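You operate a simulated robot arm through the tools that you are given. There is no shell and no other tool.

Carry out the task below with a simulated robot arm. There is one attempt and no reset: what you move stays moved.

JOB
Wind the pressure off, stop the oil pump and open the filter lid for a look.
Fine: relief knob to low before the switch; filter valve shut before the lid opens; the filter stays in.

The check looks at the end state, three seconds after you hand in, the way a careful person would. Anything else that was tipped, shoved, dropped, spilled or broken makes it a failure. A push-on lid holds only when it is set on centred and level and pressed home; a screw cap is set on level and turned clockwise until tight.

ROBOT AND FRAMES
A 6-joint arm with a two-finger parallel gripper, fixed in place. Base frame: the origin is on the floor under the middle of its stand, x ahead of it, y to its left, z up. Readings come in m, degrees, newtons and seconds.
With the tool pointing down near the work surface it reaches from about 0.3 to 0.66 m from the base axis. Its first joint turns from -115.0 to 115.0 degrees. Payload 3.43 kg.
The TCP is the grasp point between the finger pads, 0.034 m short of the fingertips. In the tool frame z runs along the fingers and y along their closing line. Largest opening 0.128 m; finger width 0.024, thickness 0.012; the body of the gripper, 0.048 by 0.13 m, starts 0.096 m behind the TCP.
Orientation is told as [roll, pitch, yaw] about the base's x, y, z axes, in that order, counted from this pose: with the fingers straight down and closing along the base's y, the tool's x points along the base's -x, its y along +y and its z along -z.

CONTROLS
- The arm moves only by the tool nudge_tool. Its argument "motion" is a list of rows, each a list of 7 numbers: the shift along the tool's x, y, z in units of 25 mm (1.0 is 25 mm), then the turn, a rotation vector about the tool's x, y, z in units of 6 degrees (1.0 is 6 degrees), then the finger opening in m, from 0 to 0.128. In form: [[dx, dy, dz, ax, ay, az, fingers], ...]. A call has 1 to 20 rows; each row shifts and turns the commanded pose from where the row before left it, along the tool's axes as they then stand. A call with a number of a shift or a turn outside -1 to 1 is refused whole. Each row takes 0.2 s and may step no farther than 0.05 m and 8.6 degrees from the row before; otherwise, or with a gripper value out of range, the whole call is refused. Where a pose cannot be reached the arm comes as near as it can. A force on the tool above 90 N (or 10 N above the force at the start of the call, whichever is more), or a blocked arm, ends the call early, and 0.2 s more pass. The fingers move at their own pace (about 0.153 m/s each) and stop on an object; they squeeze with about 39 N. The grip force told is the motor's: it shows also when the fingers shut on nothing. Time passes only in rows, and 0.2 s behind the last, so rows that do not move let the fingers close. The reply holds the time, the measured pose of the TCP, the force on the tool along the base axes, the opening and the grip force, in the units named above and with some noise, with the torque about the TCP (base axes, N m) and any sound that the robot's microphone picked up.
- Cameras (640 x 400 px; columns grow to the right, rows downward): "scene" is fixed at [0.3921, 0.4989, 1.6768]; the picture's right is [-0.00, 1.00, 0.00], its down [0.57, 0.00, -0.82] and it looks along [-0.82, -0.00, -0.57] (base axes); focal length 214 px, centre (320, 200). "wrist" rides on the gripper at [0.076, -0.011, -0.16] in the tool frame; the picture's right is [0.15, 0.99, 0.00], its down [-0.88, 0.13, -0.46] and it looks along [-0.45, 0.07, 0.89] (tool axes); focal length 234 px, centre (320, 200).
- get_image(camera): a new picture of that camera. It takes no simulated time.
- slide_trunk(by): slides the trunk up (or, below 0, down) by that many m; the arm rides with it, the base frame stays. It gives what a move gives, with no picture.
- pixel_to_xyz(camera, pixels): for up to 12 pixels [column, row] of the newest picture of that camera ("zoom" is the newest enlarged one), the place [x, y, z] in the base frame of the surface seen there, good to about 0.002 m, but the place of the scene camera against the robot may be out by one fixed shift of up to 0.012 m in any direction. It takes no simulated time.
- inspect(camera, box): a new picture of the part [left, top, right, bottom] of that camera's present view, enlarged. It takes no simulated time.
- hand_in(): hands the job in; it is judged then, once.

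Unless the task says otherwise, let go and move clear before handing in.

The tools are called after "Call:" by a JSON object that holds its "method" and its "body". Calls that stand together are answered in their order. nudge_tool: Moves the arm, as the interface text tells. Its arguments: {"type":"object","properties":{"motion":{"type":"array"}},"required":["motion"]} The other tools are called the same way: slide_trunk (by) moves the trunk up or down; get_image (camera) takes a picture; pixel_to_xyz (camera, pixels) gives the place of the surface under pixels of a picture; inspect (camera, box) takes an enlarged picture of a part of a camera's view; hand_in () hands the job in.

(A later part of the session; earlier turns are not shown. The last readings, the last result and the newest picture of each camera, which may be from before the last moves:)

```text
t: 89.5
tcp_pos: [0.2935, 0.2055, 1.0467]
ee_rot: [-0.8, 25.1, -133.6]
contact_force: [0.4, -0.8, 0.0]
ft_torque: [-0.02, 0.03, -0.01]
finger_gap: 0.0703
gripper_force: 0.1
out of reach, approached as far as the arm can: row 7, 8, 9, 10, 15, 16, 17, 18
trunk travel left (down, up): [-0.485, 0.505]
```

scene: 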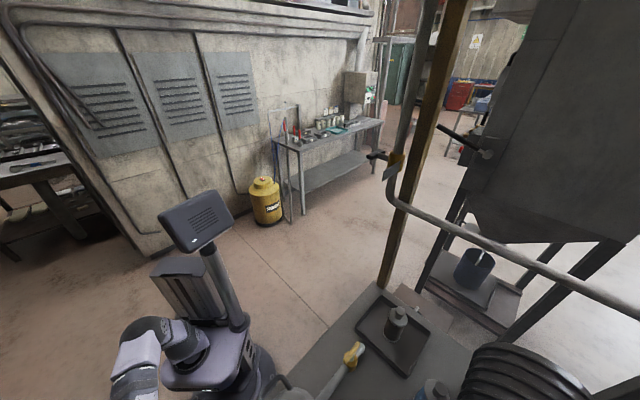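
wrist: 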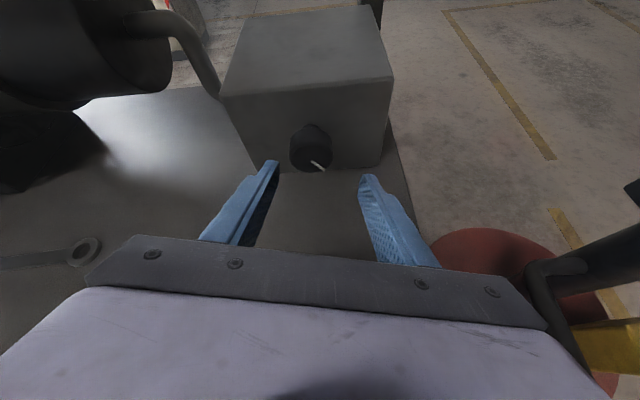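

The TCP is at n=0.352, z=1.047. I'll roll the tool back 180 degrees so the camera faces the panel.

Call:
{"method": "nudge_tool", "body": {"motion": [[0, 0, 0, 0, 0, -1, 0.07], [0, 0, 0, 0, 0, -1, 0.07], [0, 0, 0, 0, 0, -1, 0.07], [0, 0, 0, 0, 0, -1, 0.07], [0, 0, 0, 0, 0, -1, 0.07], [0, 0, 0, 0, 0, -1, 0.07], [0, 0, 0, 0, 0, -1, 0.07], [0, 0, 0, 0, 0, -1, 0.07], [0, 0, 0, 0, 0, -1, 0.07], [0, 0, 0, 0, 0, -1, 0.07], [0, 0, 0, 0, 0, -1, 0.07], [0, 0, 0, 0, 0, -1, 0.07], [0, 0, 0, 0, 0, -1, 0.07], [0, 0, 0, 0, 0, -1, 0.07], [0, 0, 0, 0, 0, -1, 0.07]]}}

Call:
{"method": "nudge_tool", "body": {"motion": [[0, 0, 0, 0, 0, -1, 0.07], [0, 0, 0, 0, 0, -1, 0.07], [0, 0, 0, 0, 0, -1, 0.07], [0, 0, 0, 0, 0, -1, 0.07], [0, 0, 0, 0, 0, -1, 0.07], [0, 0, 0, 0, 0, -1, 0.07], [0, 0, 0, 0, 0, -1, 0.07], [0, 0, 0, 0, 0, -1, 0.07], [0, 0, 0, 0, 0, -1, 0.07], [0, 0, 0, 0, 0, -1, 0.07], [0, 0, 0, 0, 0, -1, 0.07], [0, 0, 0, 0, 0, -1, 0.07], [0, 0, 0, 0, 0, -1, 0.07], [0, 0, 0, 0, 0, -1, 0.07], [0, 0, 0, 0, 0, -1, 0.07]]}}

Call:
{"method": "get_image", "body": {"camera": "wrist"}}

```text
t: 92.7
tcp_pos: [0.2938, 0.2071, 1.0464]
ee_rot: [25.0, 0.5, -43.3]
contact_force: [0.1, 0.6, -0.3]
ft_torque: [0.01, 0.02, 0.03]
finger_gap: 0.0701
gripper_force: 0.0
trunk travel left (down, up): [-0.485, 0.505]
```

```text
t: 95.9
tcp_pos: [0.2954, 0.207, 1.0465]
ee_rot: [0.6, -25.0, 46.3]
contact_force: [-0.6, -0.7, 0.8]
ft_torque: [-0.01, 0.01, 0.0]
finger_gap: 0.07
gripper_force: 0.2
trunk travel left (down, up): [-0.485, 0.505]
```

```text
taken
```

wrist: 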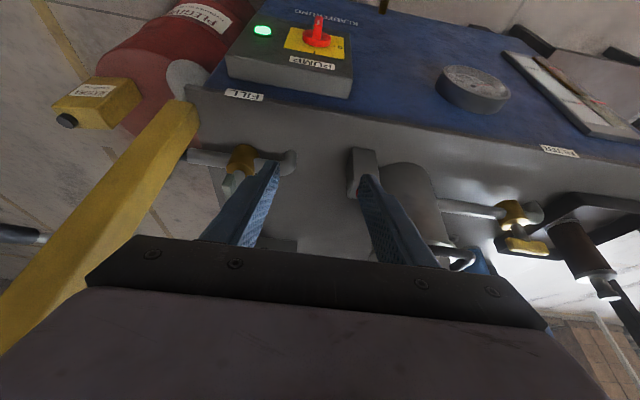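

Call:
{"method": "inspect", "body": {"camera": "wrist", "box": [425, 50, 525, 120]}}

Call:
{"method": "inspect", "body": {"camera": "wrist", "box": [270, 10, 370, 80]}}

Call:
{"method": "inspect", "body": {"camera": "wrist", "box": [170, 120, 310, 215]}}

```text
5.71 times, centred on (475, 85) of wrist
```

zoom: 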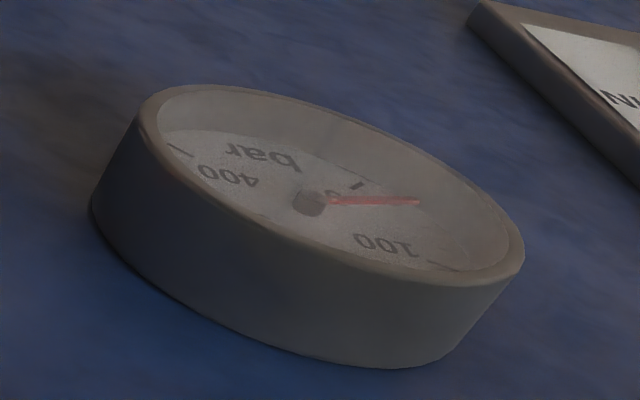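

```text
5.71 times, centred on (320, 45) of wrist
```

zoom: 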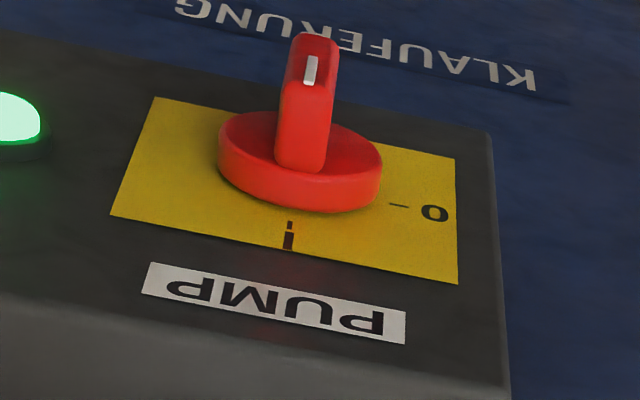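

```text
4.21 times, centred on (240, 168) of wrist
```

zoom: 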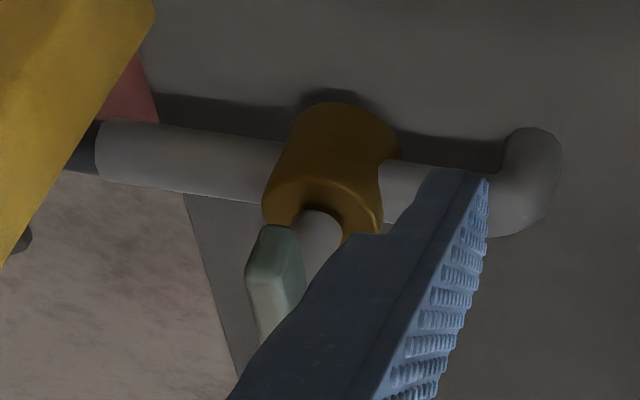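

The gauge shows the needle has come down from mid-scale to about 30 bar, just above 0, so counter-clockwise is right. I need perhaps 30-60 degrees more. I'll roll the tool over again and go back to the knob.

Call:
{"method": "nudge_tool", "body": {"motion": [[0, 0, 0, 0, 0, 1, 0.07], [0, 0, 0, 0, 0, 1, 0.07], [0, 0, 0, 0, 0, 1, 0.07], [0, 0, 0, 0, 0, 1, 0.07], [0, 0, 0, 0, 0, 1, 0.07], [0, 0, 0, 0, 0, 1, 0.07], [0, 0, 0, 0, 0, 1, 0.07], [0, 0, 0, 0, 0, 1, 0.07], [0, 0, 0, 0, 0, 1, 0.07], [0, 0, 0, 0, 0, 1, 0.07], [0, 0, 0, 0, 0, 1, 0.07], [0, 0, 0, 0, 0, 1, 0.07], [0, 0, 0, 0, 0, 1, 0.07], [0, 0, 0, 0, 0, 1, 0.07], [0, 0, 0, 0, 0, 1, 0.07]]}}

Call:
{"method": "nudge_tool", "body": {"motion": [[0, 0, 0, 0, 0, 1, 0.07], [0, 0, 0, 0, 0, 1, 0.07], [0, 0, 0, 0, 0, 1, 0.07], [0, 0, 0, 0, 0, 1, 0.07], [0, 0, 0, 0, 0, 1, 0.07], [0, 0, 0, 0, 0, 1, 0.07], [0, 0, 0, 0, 0, 1, 0.07], [0, 0, 0, 0, 0, 1, 0.07], [0, 0, 0, 0, 0, 1, 0.07], [0, 0, 0, 0, 0, 1, 0.07], [0, 0, 0, 0, 0, 1, 0.07], [0, 0, 0, 0, 0, 1, 0.07], [0, 0, 0, 0, 0, 1, 0.07], [0, 0, 0, 0, 0, 1, 0.07], [0, 0, 0, 0, 0, 1, 0.07]]}}

```text
t: 99.1
tcp_pos: [0.295, 0.2072, 1.0474]
ee_rot: [24.9, 0.7, -43.7]
contact_force: [-0.3, -0.2, -0.5]
ft_torque: [0.02, 0.01, 0.0]
finger_gap: 0.07
gripper_force: 0.1
trunk travel left (down, up): [-0.485, 0.505]
```

```text
t: 102.3
tcp_pos: [0.2946, 0.2055, 1.047]
ee_rot: [-0.8, 25.0, -133.8]
contact_force: [-0.2, 0.0, -0.4]
ft_torque: [-0.04, -0.01, -0.03]
finger_gap: 0.0701
gripper_force: 0.0
trunk travel left (down, up): [-0.485, 0.505]
```

Camera is on top again. I'll go forward over the bench and tilt to 60 degrees.

Call:
{"method": "nudge_tool", "body": {"motion": [[0.927, 0.267, 0.536, 0, 0, 0, 0.07], [0.927, 0.267, 0.536, 0, 0, 0, 0.07], [0.927, 0.267, 0.536, 0, 0, 0, 0.07], [0.927, 0.267, 0.536, 0, 0, 0, 0.07], [0.927, 0.267, 0.536, 0, 0, 0, 0.07], [0.927, 0.267, 0.536, 0, 0, 0, 0.07], [0.927, 0.267, 0.536, 0, 0, 0, 0.07], [0.927, 0.267, 0.536, 0, 0, 0, 0.07], [0.927, 0.267, 0.536, 0, 0, 0, 0.07], [0, 0, 0, 0, 0.97, 0, 0.07], [0, 0, 0, 0, 0.97, 0, 0.07], [0, 0, 0, 0, 0.97, 0, 0.07], [0, 0, 0, 0, 0.97, 0, 0.07], [0, 0, 0, 0, 0.97, 0, 0.07], [0, 0, 0, 0, 0.97, 0, 0.07]]}}

```text
t: 105.5
tcp_pos: [0.4768, 0.3191, 1.0101]
ee_rot: [-1.1, 60.0, -134.5]
contact_force: [0.0, -0.1, 0.3]
ft_torque: [-0.02, 0.03, -0.06]
finger_gap: 0.07
gripper_force: 0.0
out of reach, approached as far as the arm can: row 8, 9
trunk travel left (down, up): [-0.485, 0.505]
```

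Reached n=0.561, u=-0.118, z=1.01 at 60 degrees tilt. I'll move to the pre-grasp point on the knob axis and pre-roll 14 degrees.

Call:
{"method": "nudge_tool", "body": {"motion": [[-0.03, 0.177, 0.875, 0, 0, 0, 0.07], [-0.03, 0.177, 0.875, 0, 0, 0, 0.07], [-0.03, 0.177, 0.875, 0, 0, 0, 0.07], [-0.03, 0.177, 0.875, 0, 0, 0, 0.07], [-0.03, 0.177, 0.875, 0, 0, 0, 0.07], [-0.03, 0.177, 0.875, 0, 0, 0, 0.07], [-0.03, 0.177, 0.875, 0, 0, 0, 0.07], [0, 0, 0, 0, 0, 0.8, 0.07], [0, 0, 0, 0, 0, 0.8, 0.07], [0, 0, 0, 0, 0, 0.8, 0.07]]}}

Call:
{"method": "inspect", "body": {"camera": "wrist", "box": [230, 80, 410, 210]}}

```text
t: 107.7
tcp_pos: [0.5887, 0.3942, 0.9285]
ee_rot: [-24.2, 56.7, -161.6]
contact_force: [0.6, -0.3, -0.5]
ft_torque: [-0.02, -0.01, 0.04]
finger_gap: 0.07
gripper_force: 0.1
trunk travel left (down, up): [-0.485, 0.505]
```

```text
3.08 times, centred on (320, 145) of wrist
```

zoom: 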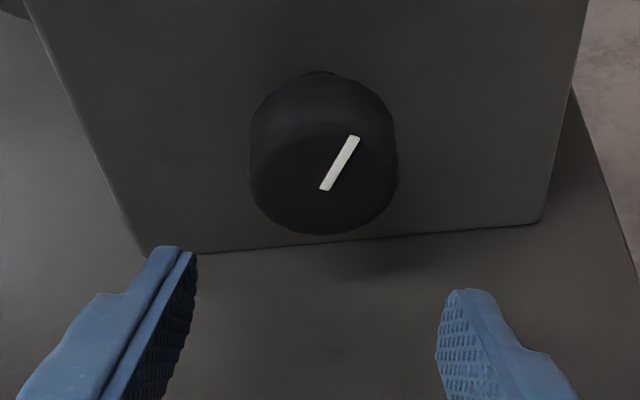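

The pointer is near 1 o'clock. I'll advance, grip and roll 28 degrees, watching for a stop.

Call:
{"method": "nudge_tool", "body": {"motion": [[0.535, -0.05, 0.885, 0, 0, 0, 0.07], [0.535, -0.05, 0.885, 0, 0, 0, 0.07], [0, 0, 0, 0, 0, 0, 0.03], [0, 0, 0, 0, 0, 0, 0.03], [0, 0, 0, 0, 0, -0.93, 0.03], [0, 0, 0, 0, 0, -0.93, 0.03], [0, 0, 0, 0, 0, -0.93, 0.03], [0, 0, 0, 0, 0, -0.93, 0.03], [0, 0, 0, 0, 0, -0.93, 0.03]]}}

Call:
{"method": "inspect", "body": {"camera": "wrist", "box": [230, 100, 410, 230]}}

```text
t: 109.7
tcp_pos: [0.6292, 0.4255, 0.9258]
ee_rot: [21.1, 57.4, -109.0]
contact_force: [-2.4, -8.8, -11.7]
ft_torque: [-0.19, 0.16, -1.71]
finger_gap: 0.0441
gripper_force: 44.2
trunk travel left (down, up): [-0.485, 0.505]
```

```text
3.08 times, centred on (320, 165) of wrist
```

zoom: 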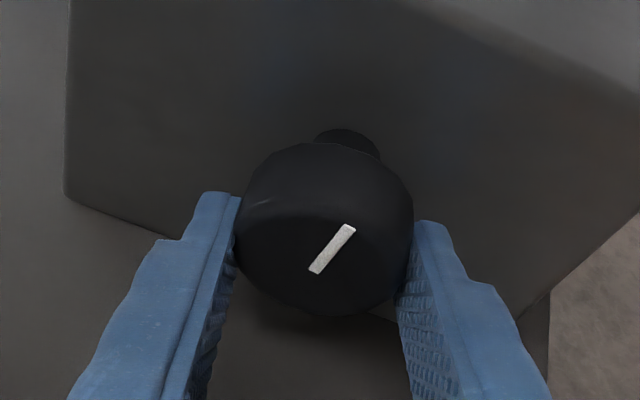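

The knob rotated with the gripper again, with no stop felt. I'll continue with the 24 degree turn about the knob axis.

Call:
{"method": "nudge_tool", "body": {"motion": [[0, 0, 0, -0.39, -0.096, -0.69, 0.03], [0, 0, 0, -0.39, -0.096, -0.69, 0.03], [0, 0, 0, -0.39, -0.096, -0.69, 0.03], [0, 0, 0, -0.39, -0.096, -0.69, 0.03], [0, 0, 0, -0.39, -0.096, -0.69, 0.03]]}}

Call:
{"method": "inspect", "body": {"camera": "wrist", "box": [230, 100, 410, 230]}}

```text
t: 110.9
tcp_pos: [0.631, 0.4241, 0.924]
ee_rot: [50.3, 42.4, -86.2]
contact_force: [13.8, -16.8, -14.7]
ft_torque: [0.18, 1.41, -1.24]
finger_gap: 0.0433
gripper_force: 44.7
trunk travel left (down, up): [-0.485, 0.505]
```

```text
3.08 times, centred on (320, 165) of wrist
```

zoom: 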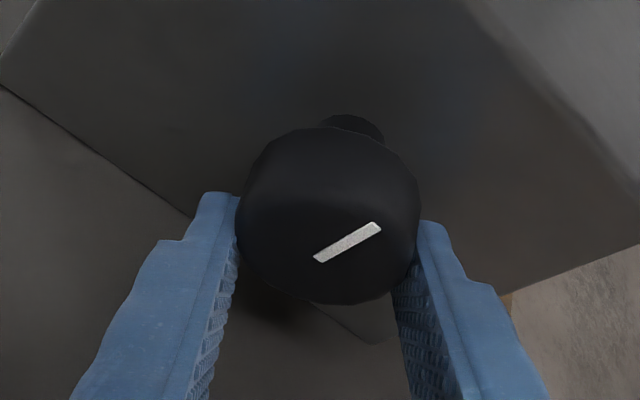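

The pointer slipped within the fingers in this last part, and the torque about the knob axis rose to about 1.1 N·m, so the knob is at its low stop. I'll release and back off to check.

Call:
{"method": "nudge_tool", "body": {"motion": [[0, 0, 0, 0, 0, 0, 0.075], [0, 0, 0, 0, 0, 0, 0.075], [-0.38, -0.12, -0.69, 0, 0, 0, 0.075], [-0.38, -0.12, -0.69, 0, 0, 0, 0.075], [-0.38, -0.12, -0.69, 0, 0, 0, 0.075], [0, 0, 0, 0.39, 0.096, 0.69, 0.075], [0, 0, 0, 0.39, 0.096, 0.69, 0.075], [0, 0, 0, 0.39, 0.096, 0.69, 0.075], [0, 0, 0, 0.39, 0.096, 0.69, 0.075], [0, 0, 0, 0.39, 0.096, 0.69, 0.075], [0, 0, 0, 0, 0, 0.8, 0.075], [0, 0, 0, 0, 0, 0.8, 0.075], [0, 0, 0, 0, 0, 0.8, 0.075]]}}

Call:
{"method": "get_image", "body": {"camera": "wrist"}}

Call:
{"method": "inspect", "body": {"camera": "wrist", "box": [230, 80, 410, 210]}}

```text
t: 113.7
tcp_pos: [0.584, 0.3856, 0.9278]
ee_rot: [-3.0, 59.9, -136.6]
contact_force: [-1.3, -0.1, -0.1]
ft_torque: [-0.01, -0.01, 0.04]
finger_gap: 0.0751
gripper_force: 0.1
trunk travel left (down, up): [-0.485, 0.505]
```

```text
taken
```

wrist: 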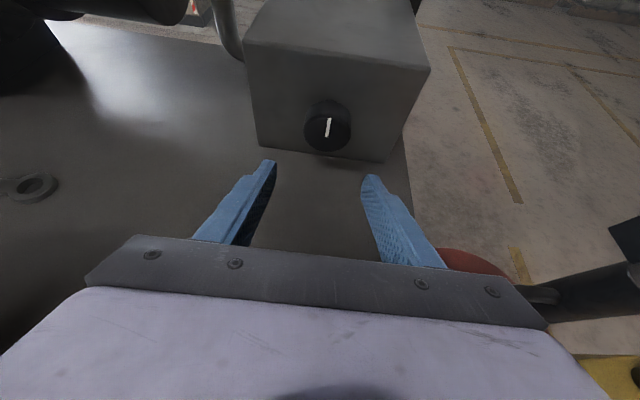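

```text
3.08 times, centred on (320, 145) of wrist
```

zoom: 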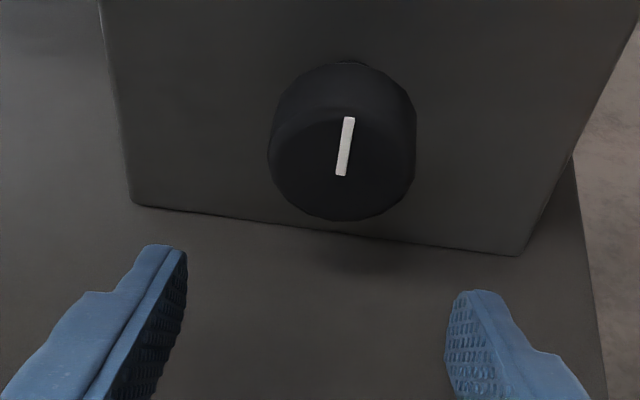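

The pointer is straight up at 12 o'clock, square to the block edge, at its stop, which is a full 180 degrees from the start. Now I'll go back to the front panel for the gauge and the pump switch.

Call:
{"method": "nudge_tool", "body": {"motion": [[0.965, -0.4, -0.92, 0, 0, 0, 0.07], [0.965, -0.4, -0.92, 0, 0, 0, 0.07], [0.965, -0.4, -0.92, 0, 0, 0, 0.07], [0.965, -0.4, -0.92, 0, 0, 0, 0.07], [0, 0, 0, 0, -0.95, 0, 0.07], [0, 0, 0, 0, -0.95, 0, 0.07], [0, 0, 0, 0, -0.95, 0, 0.07], [0, 0, 0, 0, -0.95, 0, 0.07], [0, 0, 0, 0, -0.95, 0, 0.07], [0, 0, 0, 0, -0.95, 0, 0.07], [-0.89, -0.35, -0.7, 0, 0, 0, 0.07], [-0.89, -0.35, -0.7, 0, 0, 0, 0.07], [-0.89, -0.35, -0.7, 0, 0, 0, 0.07], [-0.89, -0.35, -0.7, 0, 0, 0, 0.07], [-0.89, -0.35, -0.7, 0, 0, 0, 0.07], [-0.89, -0.35, -0.7, 0, 0, 0, 0.07], [-0.89, -0.35, -0.7, 0, 0, 0, 0.07], [-0.89, -0.35, -0.7, 0, 0, 0, 0.07]]}}

Call:
{"method": "nudge_tool", "body": {"motion": [[0, 0, 0, 0, 0, -1, 0.07], [0, 0, 0, 0, 0, -1, 0.07], [0, 0, 0, 0, 0, -1, 0.07], [0, 0, 0, 0, 0, -1, 0.07], [0, 0, 0, 0, 0, -1, 0.07], [0, 0, 0, 0, 0, -1, 0.07], [0, 0, 0, 0, 0, -1, 0.07], [0, 0, 0, 0, 0, -1, 0.07], [0, 0, 0, 0, 0, -1, 0.07], [0, 0, 0, 0, 0, -1, 0.07], [0, 0, 0, 0, 0, -1, 0.07], [0, 0, 0, 0, 0, -1, 0.07], [0, 0, 0, 0, 0, -1, 0.07], [0, 0, 0, 0, 0, -1, 0.07], [0, 0, 0, 0, 0, -1, 0.07]]}}

Call:
{"method": "nudge_tool", "body": {"motion": [[0, 0, 0, 0, 0, -1, 0.07], [0, 0, 0, 0, 0, -1, 0.07], [0, 0, 0, 0, 0, -1, 0.07], [0, 0, 0, 0, 0, -1, 0.07], [0, 0, 0, 0, 0, -1, 0.07], [0, 0, 0, 0, 0, -1, 0.07], [0, 0, 0, 0, 0, -1, 0.07], [0, 0, 0, 0, 0, -1, 0.07], [0, 0, 0, 0, 0, -1, 0.07], [0, 0, 0, 0, 0, -1, 0.07], [0, 0, 0, 0, 0, -1, 0.07], [0, 0, 0, 0, 0, -1, 0.07], [0, 0, 0, 0, 0, -1, 0.07], [0, 0, 0, 0, 0, -1, 0.07], [0, 0, 0, 0, 0, -1, 0.07]]}}

Call:
{"method": "get_image", "body": {"camera": "wrist"}}

```text
t: 117.5
tcp_pos: [0.2933, 0.2038, 1.0492]
ee_rot: [-1.6, 25.8, -134.6]
contact_force: [0.4, 0.8, 0.4]
ft_torque: [-0.03, -0.01, 0.02]
finger_gap: 0.07
gripper_force: 0.1
out of reach, approached as far as the arm can: row 7, 8, 9, 10, 13, 14, 15, 16, 17, 18
trunk travel left (down, up): [-0.485, 0.505]
```

```text
t: 120.7
tcp_pos: [0.2948, 0.204, 1.0489]
ee_rot: [25.6, 1.3, -43.9]
contact_force: [-0.1, 0.2, 0.2]
ft_torque: [0.0, 0.02, 0.02]
finger_gap: 0.0701
gripper_force: 0.1
trunk travel left (down, up): [-0.485, 0.505]
```

```text
t: 123.9
tcp_pos: [0.294, 0.202, 1.0492]
ee_rot: [1.5, -25.6, 45.6]
contact_force: [0.3, 0.3, -0.2]
ft_torque: [0.0, 0.0, -0.01]
finger_gap: 0.0699
gripper_force: 0.0
trunk travel left (down, up): [-0.485, 0.505]
```

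```text
taken
```

wrist: 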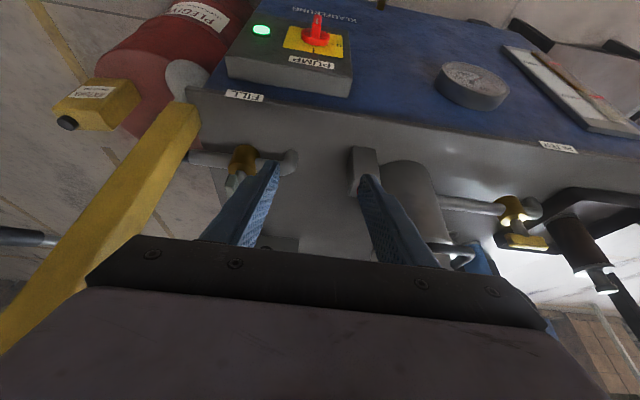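

Call:
{"method": "inspect", "body": {"camera": "wrist", "box": [425, 50, 525, 120]}}

Call:
{"method": "inspect", "body": {"camera": "wrist", "box": [270, 5, 370, 80]}}

Call:
{"method": "pixel_to_xyz", "body": {"camera": "wrist", "pixels": [[318, 18], [317, 25], [316, 33], [305, 40], [330, 42], [316, 44], [300, 30], [335, 30], [340, 48], [290, 45], [315, 62], [262, 30]]}}

```text
5.71 times, centred on (475, 85) of wrist
```

zoom: 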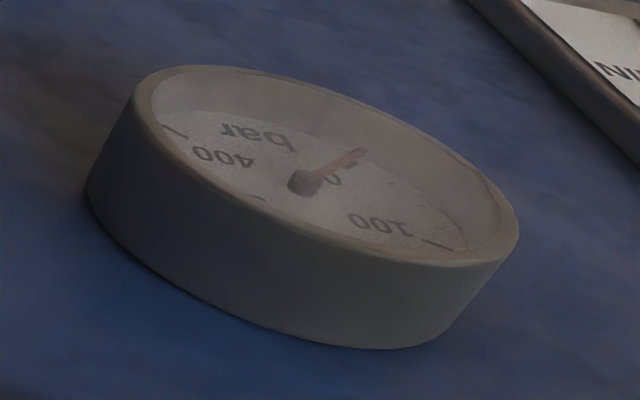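

```text
5.33 times, centred on (320, 42) of wrist
```

zoom: 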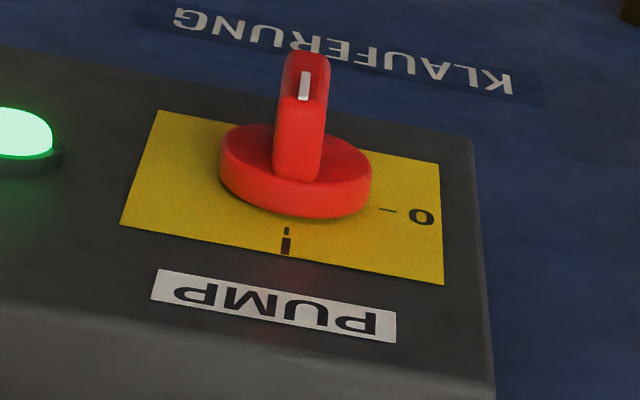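

```text
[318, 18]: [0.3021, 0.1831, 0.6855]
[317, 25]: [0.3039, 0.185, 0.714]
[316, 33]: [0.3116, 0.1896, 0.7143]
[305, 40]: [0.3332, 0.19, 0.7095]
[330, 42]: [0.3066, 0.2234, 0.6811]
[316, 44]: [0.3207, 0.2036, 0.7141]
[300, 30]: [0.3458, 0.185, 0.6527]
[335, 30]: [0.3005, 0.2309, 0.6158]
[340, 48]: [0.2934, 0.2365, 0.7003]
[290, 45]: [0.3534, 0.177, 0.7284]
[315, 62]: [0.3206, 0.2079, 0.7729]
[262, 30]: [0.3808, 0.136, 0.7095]
```

The gauge needle now sits on 0, so the relief is at low. The switch tab is upright on I, centred about u=-0.088, z=0.692, its front at n=0.343. I'll set the tool vertical with closed fingers to the right of the tab, ready to come down and push it over to 0 on the left.

Call:
{"method": "nudge_tool", "body": {"motion": [[0, 0, 0, 0, 0.853, 0, 0.0], [0, 0, 0, 0, 0.853, 0, 0.0], [0, 0, 0, 0, 0.853, 0, 0.0], [0, 0, 0, 0, 0.853, 0, 0.0], [0, 0, 0, 0, 0.853, 0, 0.0], [0.06, -0.97, 0, 0, 0, 0, 0.0], [0.06, -0.97, 0, 0, 0, 0, 0.0]]}}

```text
t: 125.5
tcp_pos: [0.3222, 0.1641, 1.0091]
ee_rot: [1.3, -0.2, 45.9]
contact_force: [1.0, -0.2, -0.6]
ft_torque: [0.02, 0.03, -0.03]
finger_gap: 0.0
gripper_force: 32.8
out of reach, approached as far as the arm can: row 4, 5
trunk travel left (down, up): [-0.485, 0.505]
```

The tool is vertical at n=0.343, u=-0.116, z=1.009. I'll come down to about z=0.80 and look.

Call:
{"method": "nudge_tool", "body": {"motion": [[-0.02, 0, 0.93, 0, 0, 0, 0.0], [-0.02, 0, 0.93, 0, 0, 0, 0.0], [-0.02, 0, 0.93, 0, 0, 0, 0.0], [-0.02, 0, 0.93, 0, 0, 0, 0.0], [-0.02, 0, 0.93, 0, 0, 0, 0.0], [-0.02, 0, 0.93, 0, 0, 0, 0.0], [-0.02, 0, 0.93, 0, 0, 0, 0.0], [-0.02, 0, 0.93, 0, 0, 0, 0.0], [-0.02, 0, 0.93, 0, 0, 0, 0.0]]}}

Call:
{"method": "get_image", "body": {"camera": "wrist"}}

```text
t: 127.5
tcp_pos: [0.322, 0.1726, 0.8012]
ee_rot: [1.4, -0.2, 46.0]
contact_force: [0.0, 0.3, 0.3]
ft_torque: [-0.02, -0.03, 0.0]
finger_gap: 0.0
gripper_force: 32.8
trunk travel left (down, up): [-0.485, 0.505]
```

```text
taken
```

wrist: 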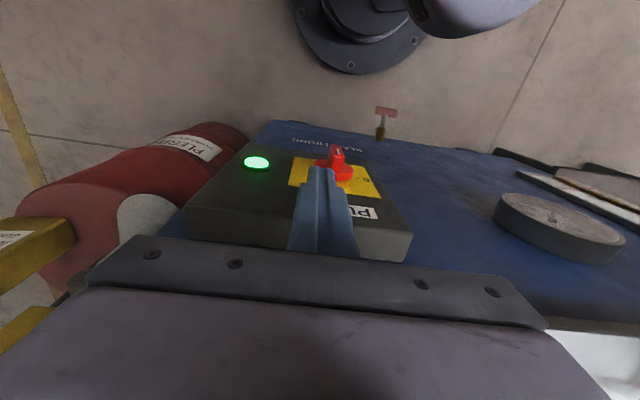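

Call:
{"method": "inspect", "body": {"camera": "wrist", "box": [270, 125, 400, 215]}}

Call:
{"method": "pixel_to_xyz", "body": {"camera": "wrist", "pixels": [[340, 150], [338, 155], [345, 165], [340, 175], [330, 165], [350, 175], [320, 170], [320, 180], [325, 200], [370, 180], [300, 165], [335, 148]]}}

```text
4.44 times, centred on (335, 170) of wrist
```

zoom: 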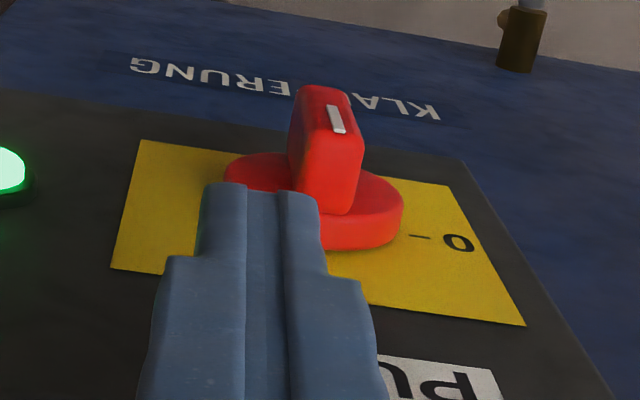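

```text
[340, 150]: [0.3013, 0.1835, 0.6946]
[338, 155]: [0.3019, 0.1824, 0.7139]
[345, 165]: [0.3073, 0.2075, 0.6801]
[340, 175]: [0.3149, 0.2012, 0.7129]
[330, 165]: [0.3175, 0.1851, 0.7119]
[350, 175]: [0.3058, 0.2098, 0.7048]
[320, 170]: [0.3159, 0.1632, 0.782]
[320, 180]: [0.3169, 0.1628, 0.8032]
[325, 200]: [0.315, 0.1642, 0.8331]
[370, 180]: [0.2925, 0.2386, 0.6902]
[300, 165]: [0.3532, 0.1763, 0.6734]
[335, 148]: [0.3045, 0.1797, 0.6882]
```

The tab's right face is at u about -0.097, its top at z=0.7135 and the disc front at n=0.3635. My fingertips are just above and right of it. I'll shift 1 cm right, descend until the tips overlap the tab's upper end by about 9 mm, and check.

Call:
{"method": "nudge_tool", "body": {"motion": [[0.08, -0.4, 0, 0, 0, 0, 0.0], [0, 0, 0.83, 0, 0, 0, 0.0], [0, 0, 0.83, 0, 0, 0, 0.0], [0, 0, 0.83, 0, 0, 0, 0.0]]}}

Call:
{"method": "inspect", "body": {"camera": "wrist", "box": [270, 125, 400, 215]}}

```text
t: 128.5
tcp_pos: [0.3261, 0.1639, 0.7381]
ee_rot: [1.4, -0.2, 46.1]
contact_force: [0.5, 0.2, -0.1]
ft_torque: [0.01, -0.05, -0.02]
finger_gap: 0.0
gripper_force: 33.6
trunk travel left (down, up): [-0.485, 0.505]
```

```text
4.44 times, centred on (335, 170) of wrist
```

zoom: 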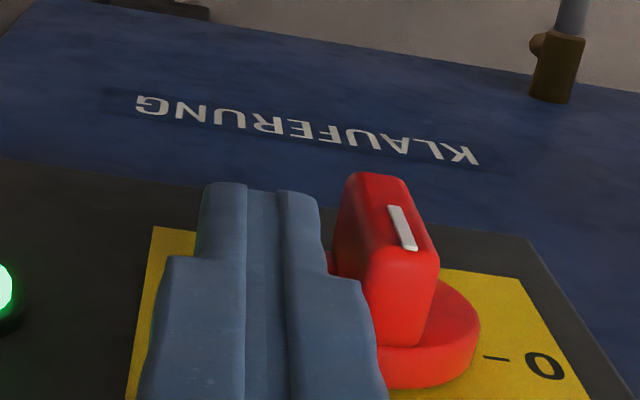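

The fingertips are right beside the tab with no contact yet. I'll push left in small steps.

Call:
{"method": "nudge_tool", "body": {"motion": [[0, 0.26, 0, 0, 0, 0, 0.0], [0, 0.26, 0, 0, 0, 0, 0.0], [0, 0.26, 0, 0, 0, 0, 0.0]]}}

Call:
{"method": "inspect", "body": {"camera": "wrist", "box": [270, 125, 400, 215]}}

```text
t: 129.3
tcp_pos: [0.3119, 0.1779, 0.7405]
ee_rot: [1.4, -0.2, 45.9]
contact_force: [1.1, -5.8, 13.0]
ft_torque: [-0.01, -0.09, 0.01]
finger_gap: 0.0
gripper_force: 32.8
trunk travel left (down, up): [-0.485, 0.505]
```

```text
4.44 times, centred on (335, 170) of wrist
```

zoom: 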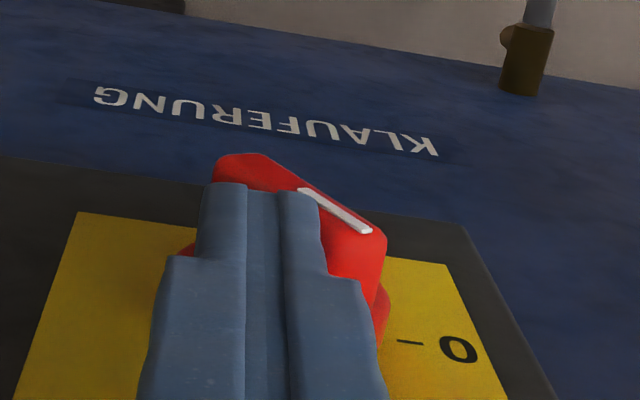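

The tab is turning toward 0 and is roughly 55 degrees over. I'll go a bit further left, then press down to bring it level at 0.

Call:
{"method": "nudge_tool", "body": {"motion": [[0, 0.26, 0, 0, 0, 0, 0.0], [0, 0.26, 0.05, 0, 0, 0, 0.0], [0, 0.1, 0.12, 0, 0, 0, 0.0], [0, 0, 0.12, 0, 0, 0, 0.0]]}}

Call:
{"method": "inspect", "body": {"camera": "wrist", "box": [270, 125, 400, 215]}}

```text
t: 130.3
tcp_pos: [0.3017, 0.1895, 0.7315]
ee_rot: [1.4, 0.0, 46.0]
contact_force: [-0.4, -1.2, 1.2]
ft_torque: [-0.03, 0.02, 0.03]
finger_gap: 0.0
gripper_force: 32.6
trunk travel left (down, up): [-0.485, 0.505]
```

```text
4.44 times, centred on (335, 170) of wrist
```

zoom: 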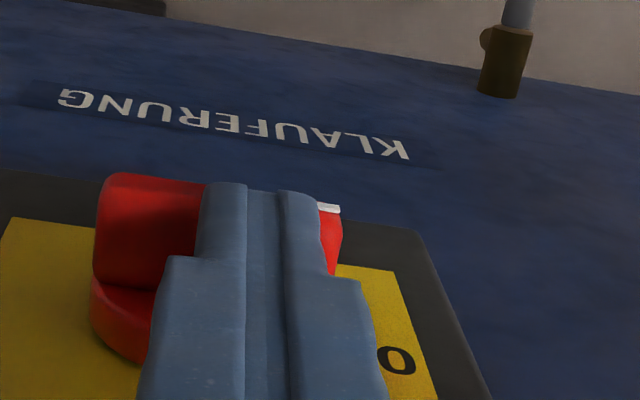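

The tab lies level with its mark pointing left, and contact has dropped to about 1 N, as if it clicked over. I'll lift off and check the lamp and switch.

Call:
{"method": "nudge_tool", "body": {"motion": [[0, 0, -0.8, 0, 0, 0, 0.0], [0, 0, -0.8, 0, 0, 0, 0.0], [0, 0, -0.8, 0, 0, 0, 0.0], [0, 0, -0.8, 0, 0, 0, 0.0]]}}

Call:
{"method": "get_image", "body": {"camera": "wrist"}}

Call:
{"method": "inspect", "body": {"camera": "wrist", "box": [230, 115, 400, 225]}}

```text
t: 131.3
tcp_pos: [0.3025, 0.1859, 0.8127]
ee_rot: [1.4, -0.2, 45.9]
contact_force: [-0.3, -0.9, -0.1]
ft_torque: [-0.01, 0.0, -0.03]
finger_gap: 0.0
gripper_force: 32.9
trunk travel left (down, up): [-0.485, 0.505]
```

```text
taken
```

wrist: 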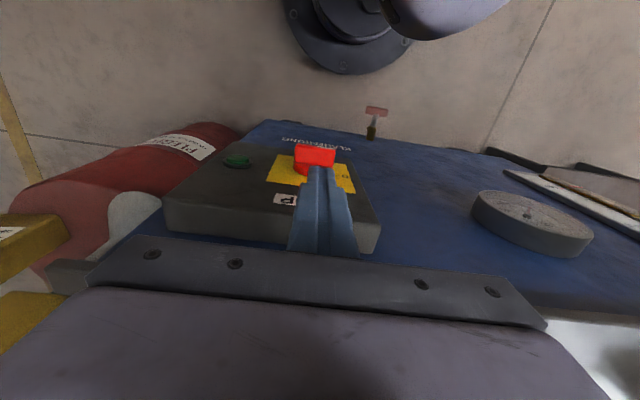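

```text
3.64 times, centred on (315, 170) of wrist
```

zoom: 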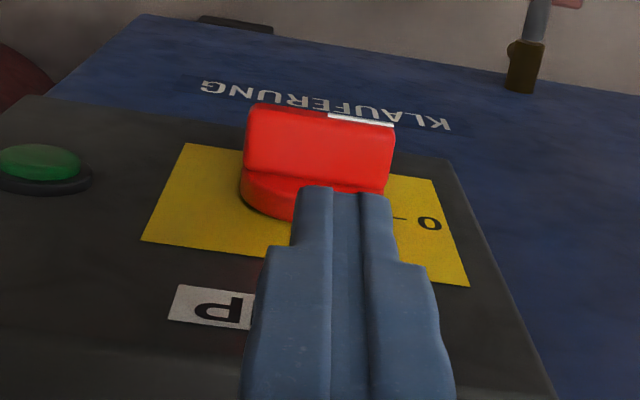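

The green lamp is off and the switch mark points to 0, so the pump is stopped after the relief was at low. Next is the filter valve. I'll raise the trunk 0.34 m, which lifts the tool to z about 1.15, and then travel over to the lever.

Call:
{"method": "slide_trunk", "body": {"by": 0.34}}

Call:
{"method": "nudge_tool", "body": {"motion": [[-0.393, 0.853, 0, 0, 0, 0, 0.04], [-0.393, 0.853, 0, 0, 0, 0, 0.04], [-0.393, 0.853, 0, 0, 0, 0, 0.04], [-0.393, 0.853, 0, 0, 0, 0, 0.04], [-0.393, 0.853, 0, 0, 0, 0, 0.04], [-0.393, 0.853, 0, 0, 0, 0, 0.04], [-0.393, 0.853, 0, 0, 0, 0, 0.04], [-0.393, 0.853, 0, 0, 0, 0, 0.04], [-0.393, 0.853, 0, 0, 0, 0, 0.04], [-0.393, 0.853, 0, 0, 0, 0, 0.04], [-0.393, 0.853, 0, 0, 0, 0, 0.04], [-0.393, 0.853, 0, 0, 0, 0, 0.04], [-0.393, 0.853, 0, 0, 0, 0, 0.04], [-0.393, 0.853, 0, 0, 0, 0, 0.04], [-0.393, 0.853, 0, 0, 0, 0, 0.04]]}}

Call:
{"method": "get_image", "body": {"camera": "wrist"}}

```text
t: 134.7
tcp_pos: [0.3025, 0.1864, 1.1528]
ee_rot: [1.5, -0.1, 46.0]
contact_force: [-0.1, 0.1, 0.2]
ft_torque: [0.02, 0.01, 0.0]
finger_gap: 0.0
gripper_force: 33.3
trunk travel left (down, up): [-0.825, 0.165]
```

```text
t: 137.8
tcp_pos: [0.1742, 0.5148, 1.1604]
ee_rot: [1.2, -0.1, 46.0]
contact_force: [-0.9, 0.2, -0.2]
ft_torque: [0.01, -0.01, 0.0]
finger_gap: 0.0401
gripper_force: 0.0
trunk travel left (down, up): [-0.825, 0.165]
```

```text
taken
```

wrist: 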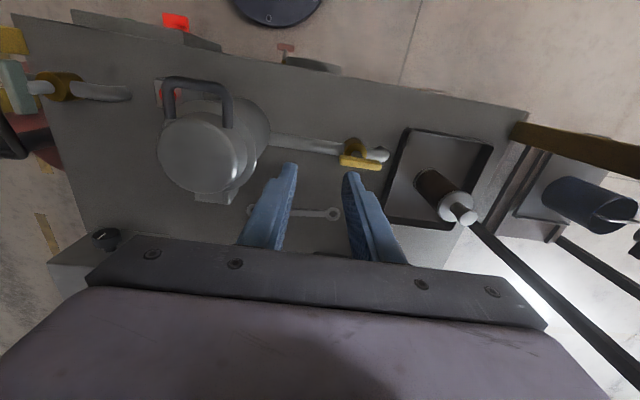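

The lever is in view at (360,160), with the tool at n=0.49, u=0.235, z=1.16. I'll measure the lever and stem closely.

Call:
{"method": "inspect", "body": {"camera": "wrist", "box": [310, 115, 420, 190]}}

Call:
{"method": "pixel_to_xyz", "body": {"camera": "wrist", "pixels": [[345, 159], [352, 161], [360, 162], [368, 164], [377, 166], [342, 163], [380, 168], [357, 152], [350, 147], [365, 147], [330, 148], [383, 155]]}}

```text
5.33 times, centred on (365, 152) of wrist
```

zoom: 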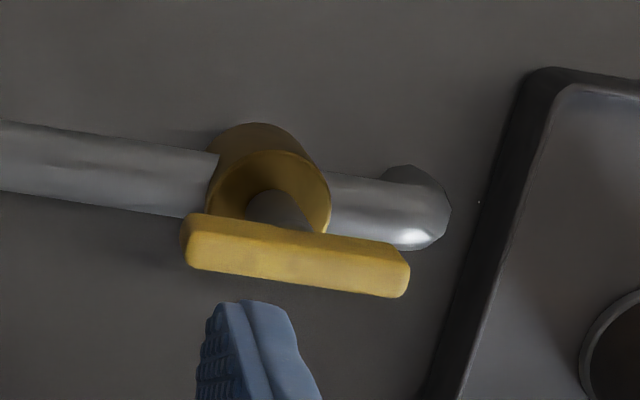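

```text
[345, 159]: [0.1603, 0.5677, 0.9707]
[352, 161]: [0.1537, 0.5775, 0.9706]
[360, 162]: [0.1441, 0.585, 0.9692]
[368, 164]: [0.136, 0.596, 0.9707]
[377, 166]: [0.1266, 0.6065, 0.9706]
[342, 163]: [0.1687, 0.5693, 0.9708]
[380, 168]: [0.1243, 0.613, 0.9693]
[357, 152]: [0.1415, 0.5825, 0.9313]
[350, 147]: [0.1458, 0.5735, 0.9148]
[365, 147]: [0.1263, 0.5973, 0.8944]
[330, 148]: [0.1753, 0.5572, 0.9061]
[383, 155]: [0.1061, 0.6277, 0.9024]
```

The lever's top is at z=0.9705, centred at about n=0.522, u=0.307, with the stem under its middle. I'll yaw the tool -90 degrees so the fingers straddle it across n, and move above it.

Call:
{"method": "nudge_tool", "body": {"motion": [[0, 0, 0, 0, 0, -1, 0.05], [0, 0, 0, 0, 0, -1, 0.05], [0, 0, 0, 0, 0, -1, 0.05], [0, 0, 0, 0, 0, -1, 0.05], [0, 0, 0, 0, 0, -1, 0.05], [0, 0, 0, 0, 0, -1, 0.05], [0, 0, 0, 0, 0, -1, 0.05], [0, 0, 0, 0, 0, -1, 0.05], [0, 0, 0, 0, 0, -1, 0.05], [0, 0, 0, 0, 0, -1, 0.05], [0, 0, 0, 0, 0, -1, 0.05], [0, 0, 0, 0, 0, -1, 0.05], [0, 0, 0, 0, 0, -1, 0.05], [0, 0, 0, 0, 0, -1, 0.05], [0, 0, 0, 0, 0, -1, 0.05]]}}

Call:
{"method": "nudge_tool", "body": {"motion": [[-0.72, -0.32, 0, 0, 0, 0, 0.05], [-0.72, -0.32, 0, 0, 0, 0, 0.05], [-0.72, -0.32, 0, 0, 0, 0, 0.05], [-0.72, -0.32, 0, 0, 0, 0, 0.05]]}}

Call:
{"method": "get_image", "body": {"camera": "wrist"}}

```text
t: 141.1
tcp_pos: [0.1756, 0.5137, 1.1618]
ee_rot: [-0.1, -1.4, 136.1]
contact_force: [-0.4, -0.2, -0.5]
ft_torque: [-0.03, 0.0, 0.0]
finger_gap: 0.0502
gripper_force: 0.0
trunk travel left (down, up): [-0.825, 0.165]
```

```text
t: 142.1
tcp_pos: [0.1388, 0.5466, 1.144]
ee_rot: [-0.1, -1.3, 136.1]
contact_force: [-0.6, 0.4, 0.2]
ft_torque: [0.01, -0.04, -0.02]
finger_gap: 0.05
gripper_force: 0.1
out of reach, approached as far as the arm can: row 2, 3, 4
trunk travel left (down, up): [-0.825, 0.165]
```

```text
taken
```

wrist: 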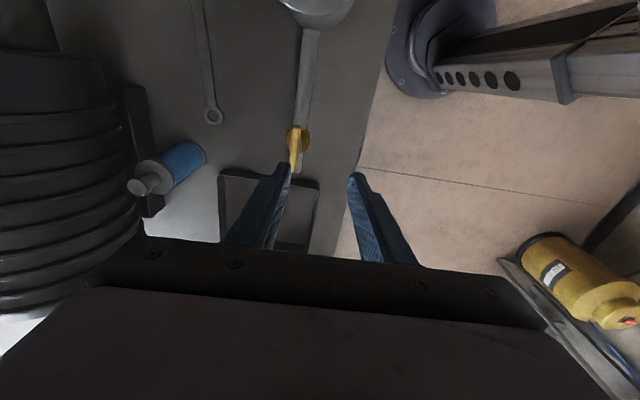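

The reach ended a little short at this height. I'll go down to z=1.03 (tips still above the lever) and finish the alignment there.

Call:
{"method": "nudge_tool", "body": {"motion": [[0, 0, 0.9, 0, 0, 0, 0.05], [0, 0, 0.9, 0, 0, 0, 0.05], [0, 0, 0.9, 0, 0, 0, 0.05], [0, 0, 0.9, 0, 0, 0, 0.05], [0, 0, 0.9, 0, 0, 0, 0.05], [-0.5, -0.68, 0, 0, 0, 0, 0.05], [-0.5, -0.68, 0, 0, 0, 0, 0.05]]}}

Call:
{"method": "get_image", "body": {"camera": "wrist"}}

Call:
{"method": "inspect", "body": {"camera": "wrist", "box": [240, 120, 400, 240]}}

```text
t: 143.7
tcp_pos: [0.1425, 0.5849, 1.0307]
ee_rot: [-0.2, -1.4, 136.1]
contact_force: [0.3, 0.2, 1.4]
ft_torque: [0.05, 0.0, 0.0]
finger_gap: 0.0502
gripper_force: 0.1
out of reach, approached as far as the arm can: row 7
trunk travel left (down, up): [-0.825, 0.165]
```

```text
taken
```

wrist: 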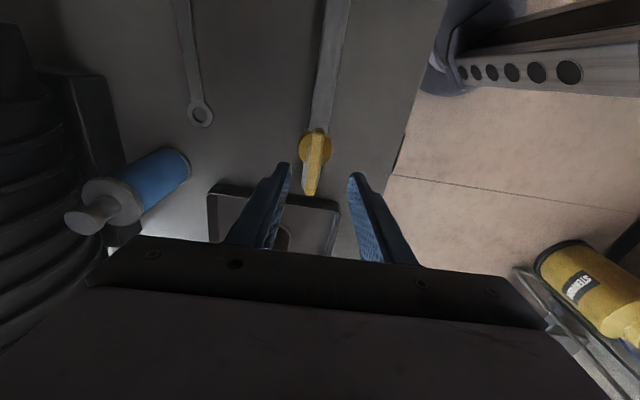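

```text
3.33 times, centred on (320, 180) of wrist
```

zoom: 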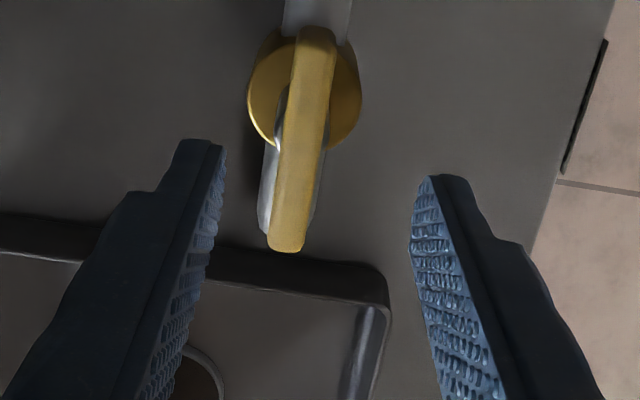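

The fingers straddle the lever with the TCP over the stem (n 0.518, u 0.3065). I'll descend to z=0.975 and close on the bar.

Call:
{"method": "nudge_tool", "body": {"motion": [[0, -0.05, 0.745, 0, 0, 0, 0.05], [0, -0.05, 0.745, 0, 0, 0, 0.05], [0, -0.05, 0.745, 0, 0, 0, 0.05], [0, 0, 0, 0, 0, 0, 0.0], [0, 0, 0, 0, 0, 0, 0.0], [0, 0, 0, 0, 0, 0, 0.0]]}}

Call:
{"method": "inspect", "body": {"camera": "wrist", "box": [240, 120, 400, 240]}}

```text
t: 145.1
tcp_pos: [0.1447, 0.5898, 0.9754]
ee_rot: [-0.2, -1.4, 136.0]
contact_force: [6.2, 7.5, -2.5]
ft_torque: [0.23, 0.0, 0.01]
finger_gap: 0.0175
gripper_force: 44.5
trunk travel left (down, up): [-0.825, 0.165]
```

```text
3.33 times, centred on (320, 180) of wrist
```

zoom: 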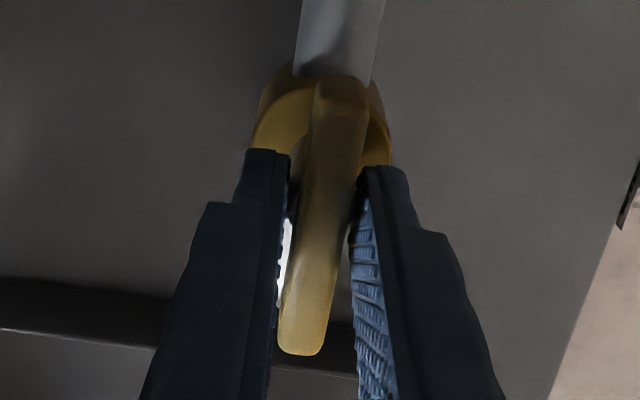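

The bar is gripped (gap 17.5 mm). I'll turn it clockwise from above, first 18 degrees, to check that it moves freely.

Call:
{"method": "nudge_tool", "body": {"motion": [[0, -0.04, 0, 0, 0, 0.75, 0.0], [0, 0, 0, 0, 0, 0.75, 0.0], [0, 0, 0, 0, 0, 0.75, 0.0], [0, 0, 0, 0, 0, 0.75, 0.0]]}}

Call:
{"method": "inspect", "body": {"camera": "wrist", "box": [240, 120, 400, 240]}}

```text
t: 146.1
tcp_pos: [0.1457, 0.5897, 0.9742]
ee_rot: [0.3, -1.4, 117.9]
contact_force: [6.5, 11.2, -1.1]
ft_torque: [0.13, -0.74, -0.01]
finger_gap: 0.0171
gripper_force: 45.4
trunk travel left (down, up): [-0.825, 0.165]
```

```text
3.33 times, centred on (320, 180) of wrist
```

zoom: 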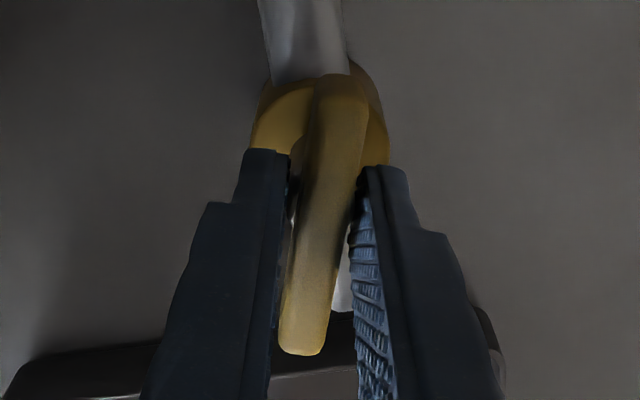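

The lever turned along with low torque, while the pipe stays put. I'll turn the remaining 72 degrees in two parts.

Call:
{"method": "nudge_tool", "body": {"motion": [[0, 0, 0, 0, 0, 0.9, 0.0], [0, 0, 0, 0, 0, 0.9, 0.0], [0, 0, 0, 0, 0, 0.9, 0.0], [0, 0, 0, 0, 0, 0.9, 0.0], [0, 0, 0, 0, 0, 0.9, 0.0], [0, 0, 0, 0, 0, 0.9, 0.0], [0, 0, 0, 0, 0, 0.9, 0.0], [0, 0, 0, 0, 0, 0.9, 0.0]]}}

Call:
{"method": "inspect", "body": {"camera": "wrist", "box": [240, 120, 400, 240]}}

```text
t: 147.8
tcp_pos: [0.1459, 0.5918, 0.9733]
ee_rot: [1.2, -1.0, 74.7]
contact_force: [10.4, 9.0, 3.8]
ft_torque: [0.95, -1.05, 0.02]
finger_gap: 0.0175
gripper_force: 44.8
trunk travel left (down, up): [-0.825, 0.165]
```

```text
3.33 times, centred on (320, 180) of wrist
```

zoom: 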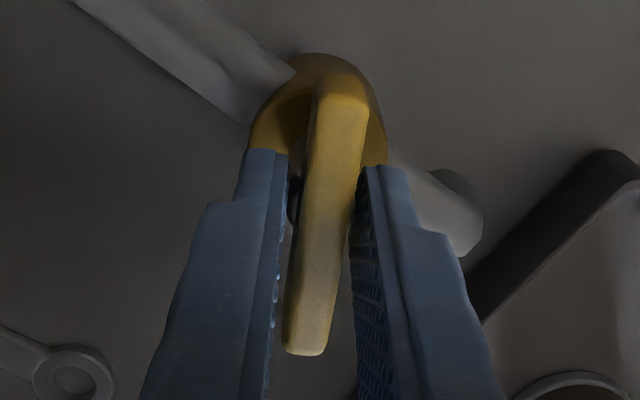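

The turn is at 61 degrees and smooth. The last 29 degrees bring the lever square to the pipe.

Call:
{"method": "nudge_tool", "body": {"motion": [[0, 0, 0, 0, 0, 0.96, 0.0], [0, 0, 0, 0, 0, 0.96, 0.0], [0, 0, 0, 0, 0, 0.96, 0.0], [0, 0, 0, 0, 0, 0.96, 0.0], [0, 0, 0, 0, 0, 0.96, 0.0]]}}

Call:
{"method": "inspect", "body": {"camera": "wrist", "box": [240, 120, 400, 240]}}

```text
t: 149.1
tcp_pos: [0.1456, 0.5895, 0.9742]
ee_rot: [1.4, -0.2, 45.9]
contact_force: [8.7, 9.3, 3.0]
ft_torque: [0.68, -1.4, -0.09]
finger_gap: 0.0175
gripper_force: 44.7
trunk travel left (down, up): [-0.825, 0.165]
```

```text
3.33 times, centred on (320, 180) of wrist
```

zoom: 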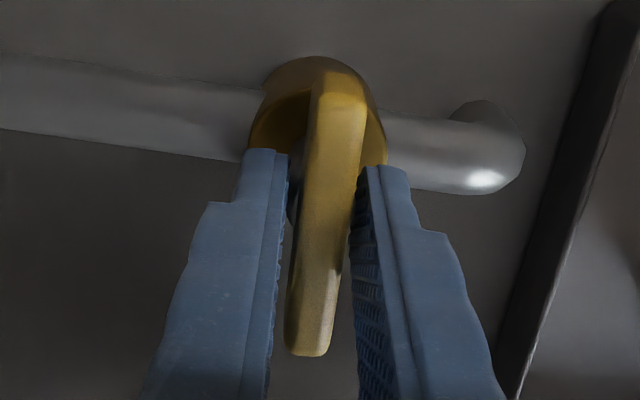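

The lever is now square to the pipe. I'll nudge a few degrees more to feel whether it is seated at its stop.

Call:
{"method": "nudge_tool", "body": {"motion": [[0, 0, 0, 0, 0, 0.4, 0.0], [0, 0, 0, 0, 0, 0.4, 0.0]]}}

```text
t: 149.7
tcp_pos: [0.1458, 0.5891, 0.9742]
ee_rot: [1.6, -0.1, 41.0]
contact_force: [9.7, 9.0, 4.6]
ft_torque: [0.23, -0.94, 0.17]
finger_gap: 0.0178
gripper_force: 45.8
trunk travel left (down, up): [-0.825, 0.165]
```

There is only a slight rise in torque. I'll release, rise straight up and measure the lever's angle.

Call:
{"method": "nudge_tool", "body": {"motion": [[0, 0, 0, 0, 0, 0, 0.05], [0, 0, 0, 0, 0, 0, 0.05], [0, 0, -0.8, 0, 0, 0, 0.05], [0, 0, -0.8, 0, 0, 0, 0.05], [0, 0, -0.8, 0, 0, 0, 0.05], [0.6, 0, -0.8, 0, 0, 0, 0.05], [0.6, 0, -0.8, 0, 0, 0, 0.05]]}}

Call:
{"method": "get_image", "body": {"camera": "wrist"}}

Call:
{"method": "inspect", "body": {"camera": "wrist", "box": [240, 100, 400, 220]}}

```text
t: 151.2
tcp_pos: [0.1229, 0.5657, 1.0757]
ee_rot: [1.4, 0.0, 41.3]
contact_force: [-0.1, -0.2, 0.2]
ft_torque: [0.0, 0.0, -0.01]
finger_gap: 0.0499
gripper_force: 0.1
trunk travel left (down, up): [-0.825, 0.165]
```

```text
taken
```

wrist: 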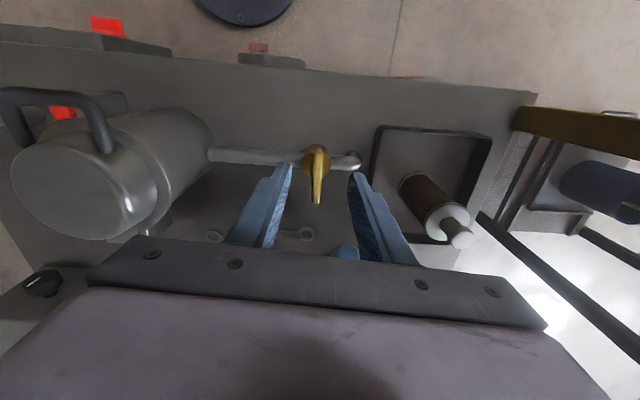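

```text
3.33 times, centred on (320, 160) of wrist
```

zoom: 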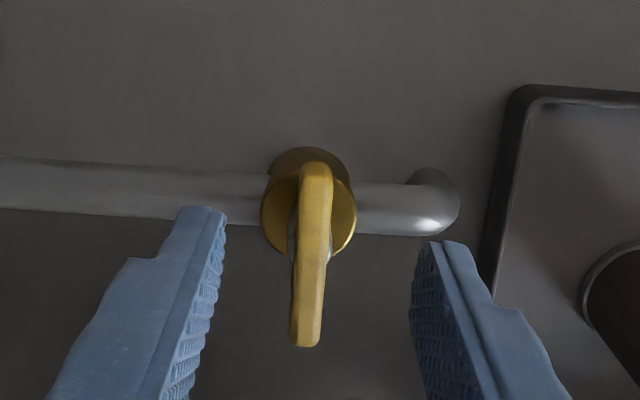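

Call:
{"method": "pixel_to_xyz", "body": {"camera": "wrist", "pixels": [[318, 152], [318, 160], [317, 168], [317, 176], [316, 184], [316, 192], [315, 200]]}}

Call:
{"method": "inspect", "body": {"camera": "wrist", "box": [0, 60, 230, 250]}}

Call:
{"method": "pixel_to_xyz", "body": {"camera": "wrist", "pixels": [[5, 95], [40, 92], [80, 98], [100, 120], [105, 150], [10, 120], [75, 190], [140, 150], [150, 220], [130, 190], [65, 112], [120, 98]]}}

```text
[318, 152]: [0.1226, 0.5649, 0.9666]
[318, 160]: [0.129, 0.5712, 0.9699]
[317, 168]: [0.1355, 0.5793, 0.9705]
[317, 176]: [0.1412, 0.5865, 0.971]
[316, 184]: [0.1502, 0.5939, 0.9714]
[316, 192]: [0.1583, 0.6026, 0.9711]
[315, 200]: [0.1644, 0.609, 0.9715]
```

```text
2.11 times, centred on (115, 155) of wrist
```

zoom: 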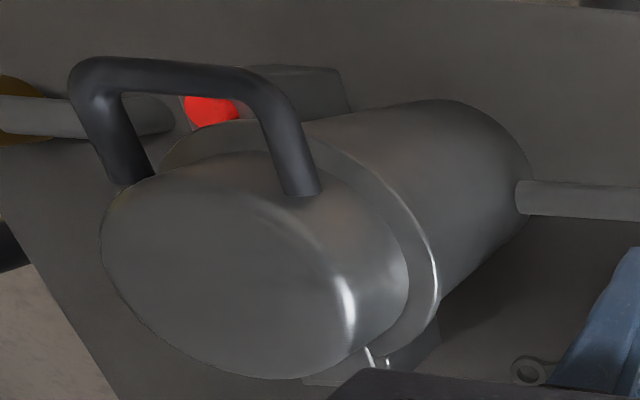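

```text
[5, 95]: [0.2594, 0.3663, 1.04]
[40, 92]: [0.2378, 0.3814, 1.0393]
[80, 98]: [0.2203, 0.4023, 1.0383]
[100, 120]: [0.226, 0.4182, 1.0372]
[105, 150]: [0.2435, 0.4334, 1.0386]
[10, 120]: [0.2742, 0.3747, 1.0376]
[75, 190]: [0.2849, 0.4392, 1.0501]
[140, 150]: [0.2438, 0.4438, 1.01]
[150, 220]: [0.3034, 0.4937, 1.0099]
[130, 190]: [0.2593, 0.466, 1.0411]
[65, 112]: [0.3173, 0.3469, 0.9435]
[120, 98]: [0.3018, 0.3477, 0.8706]
```

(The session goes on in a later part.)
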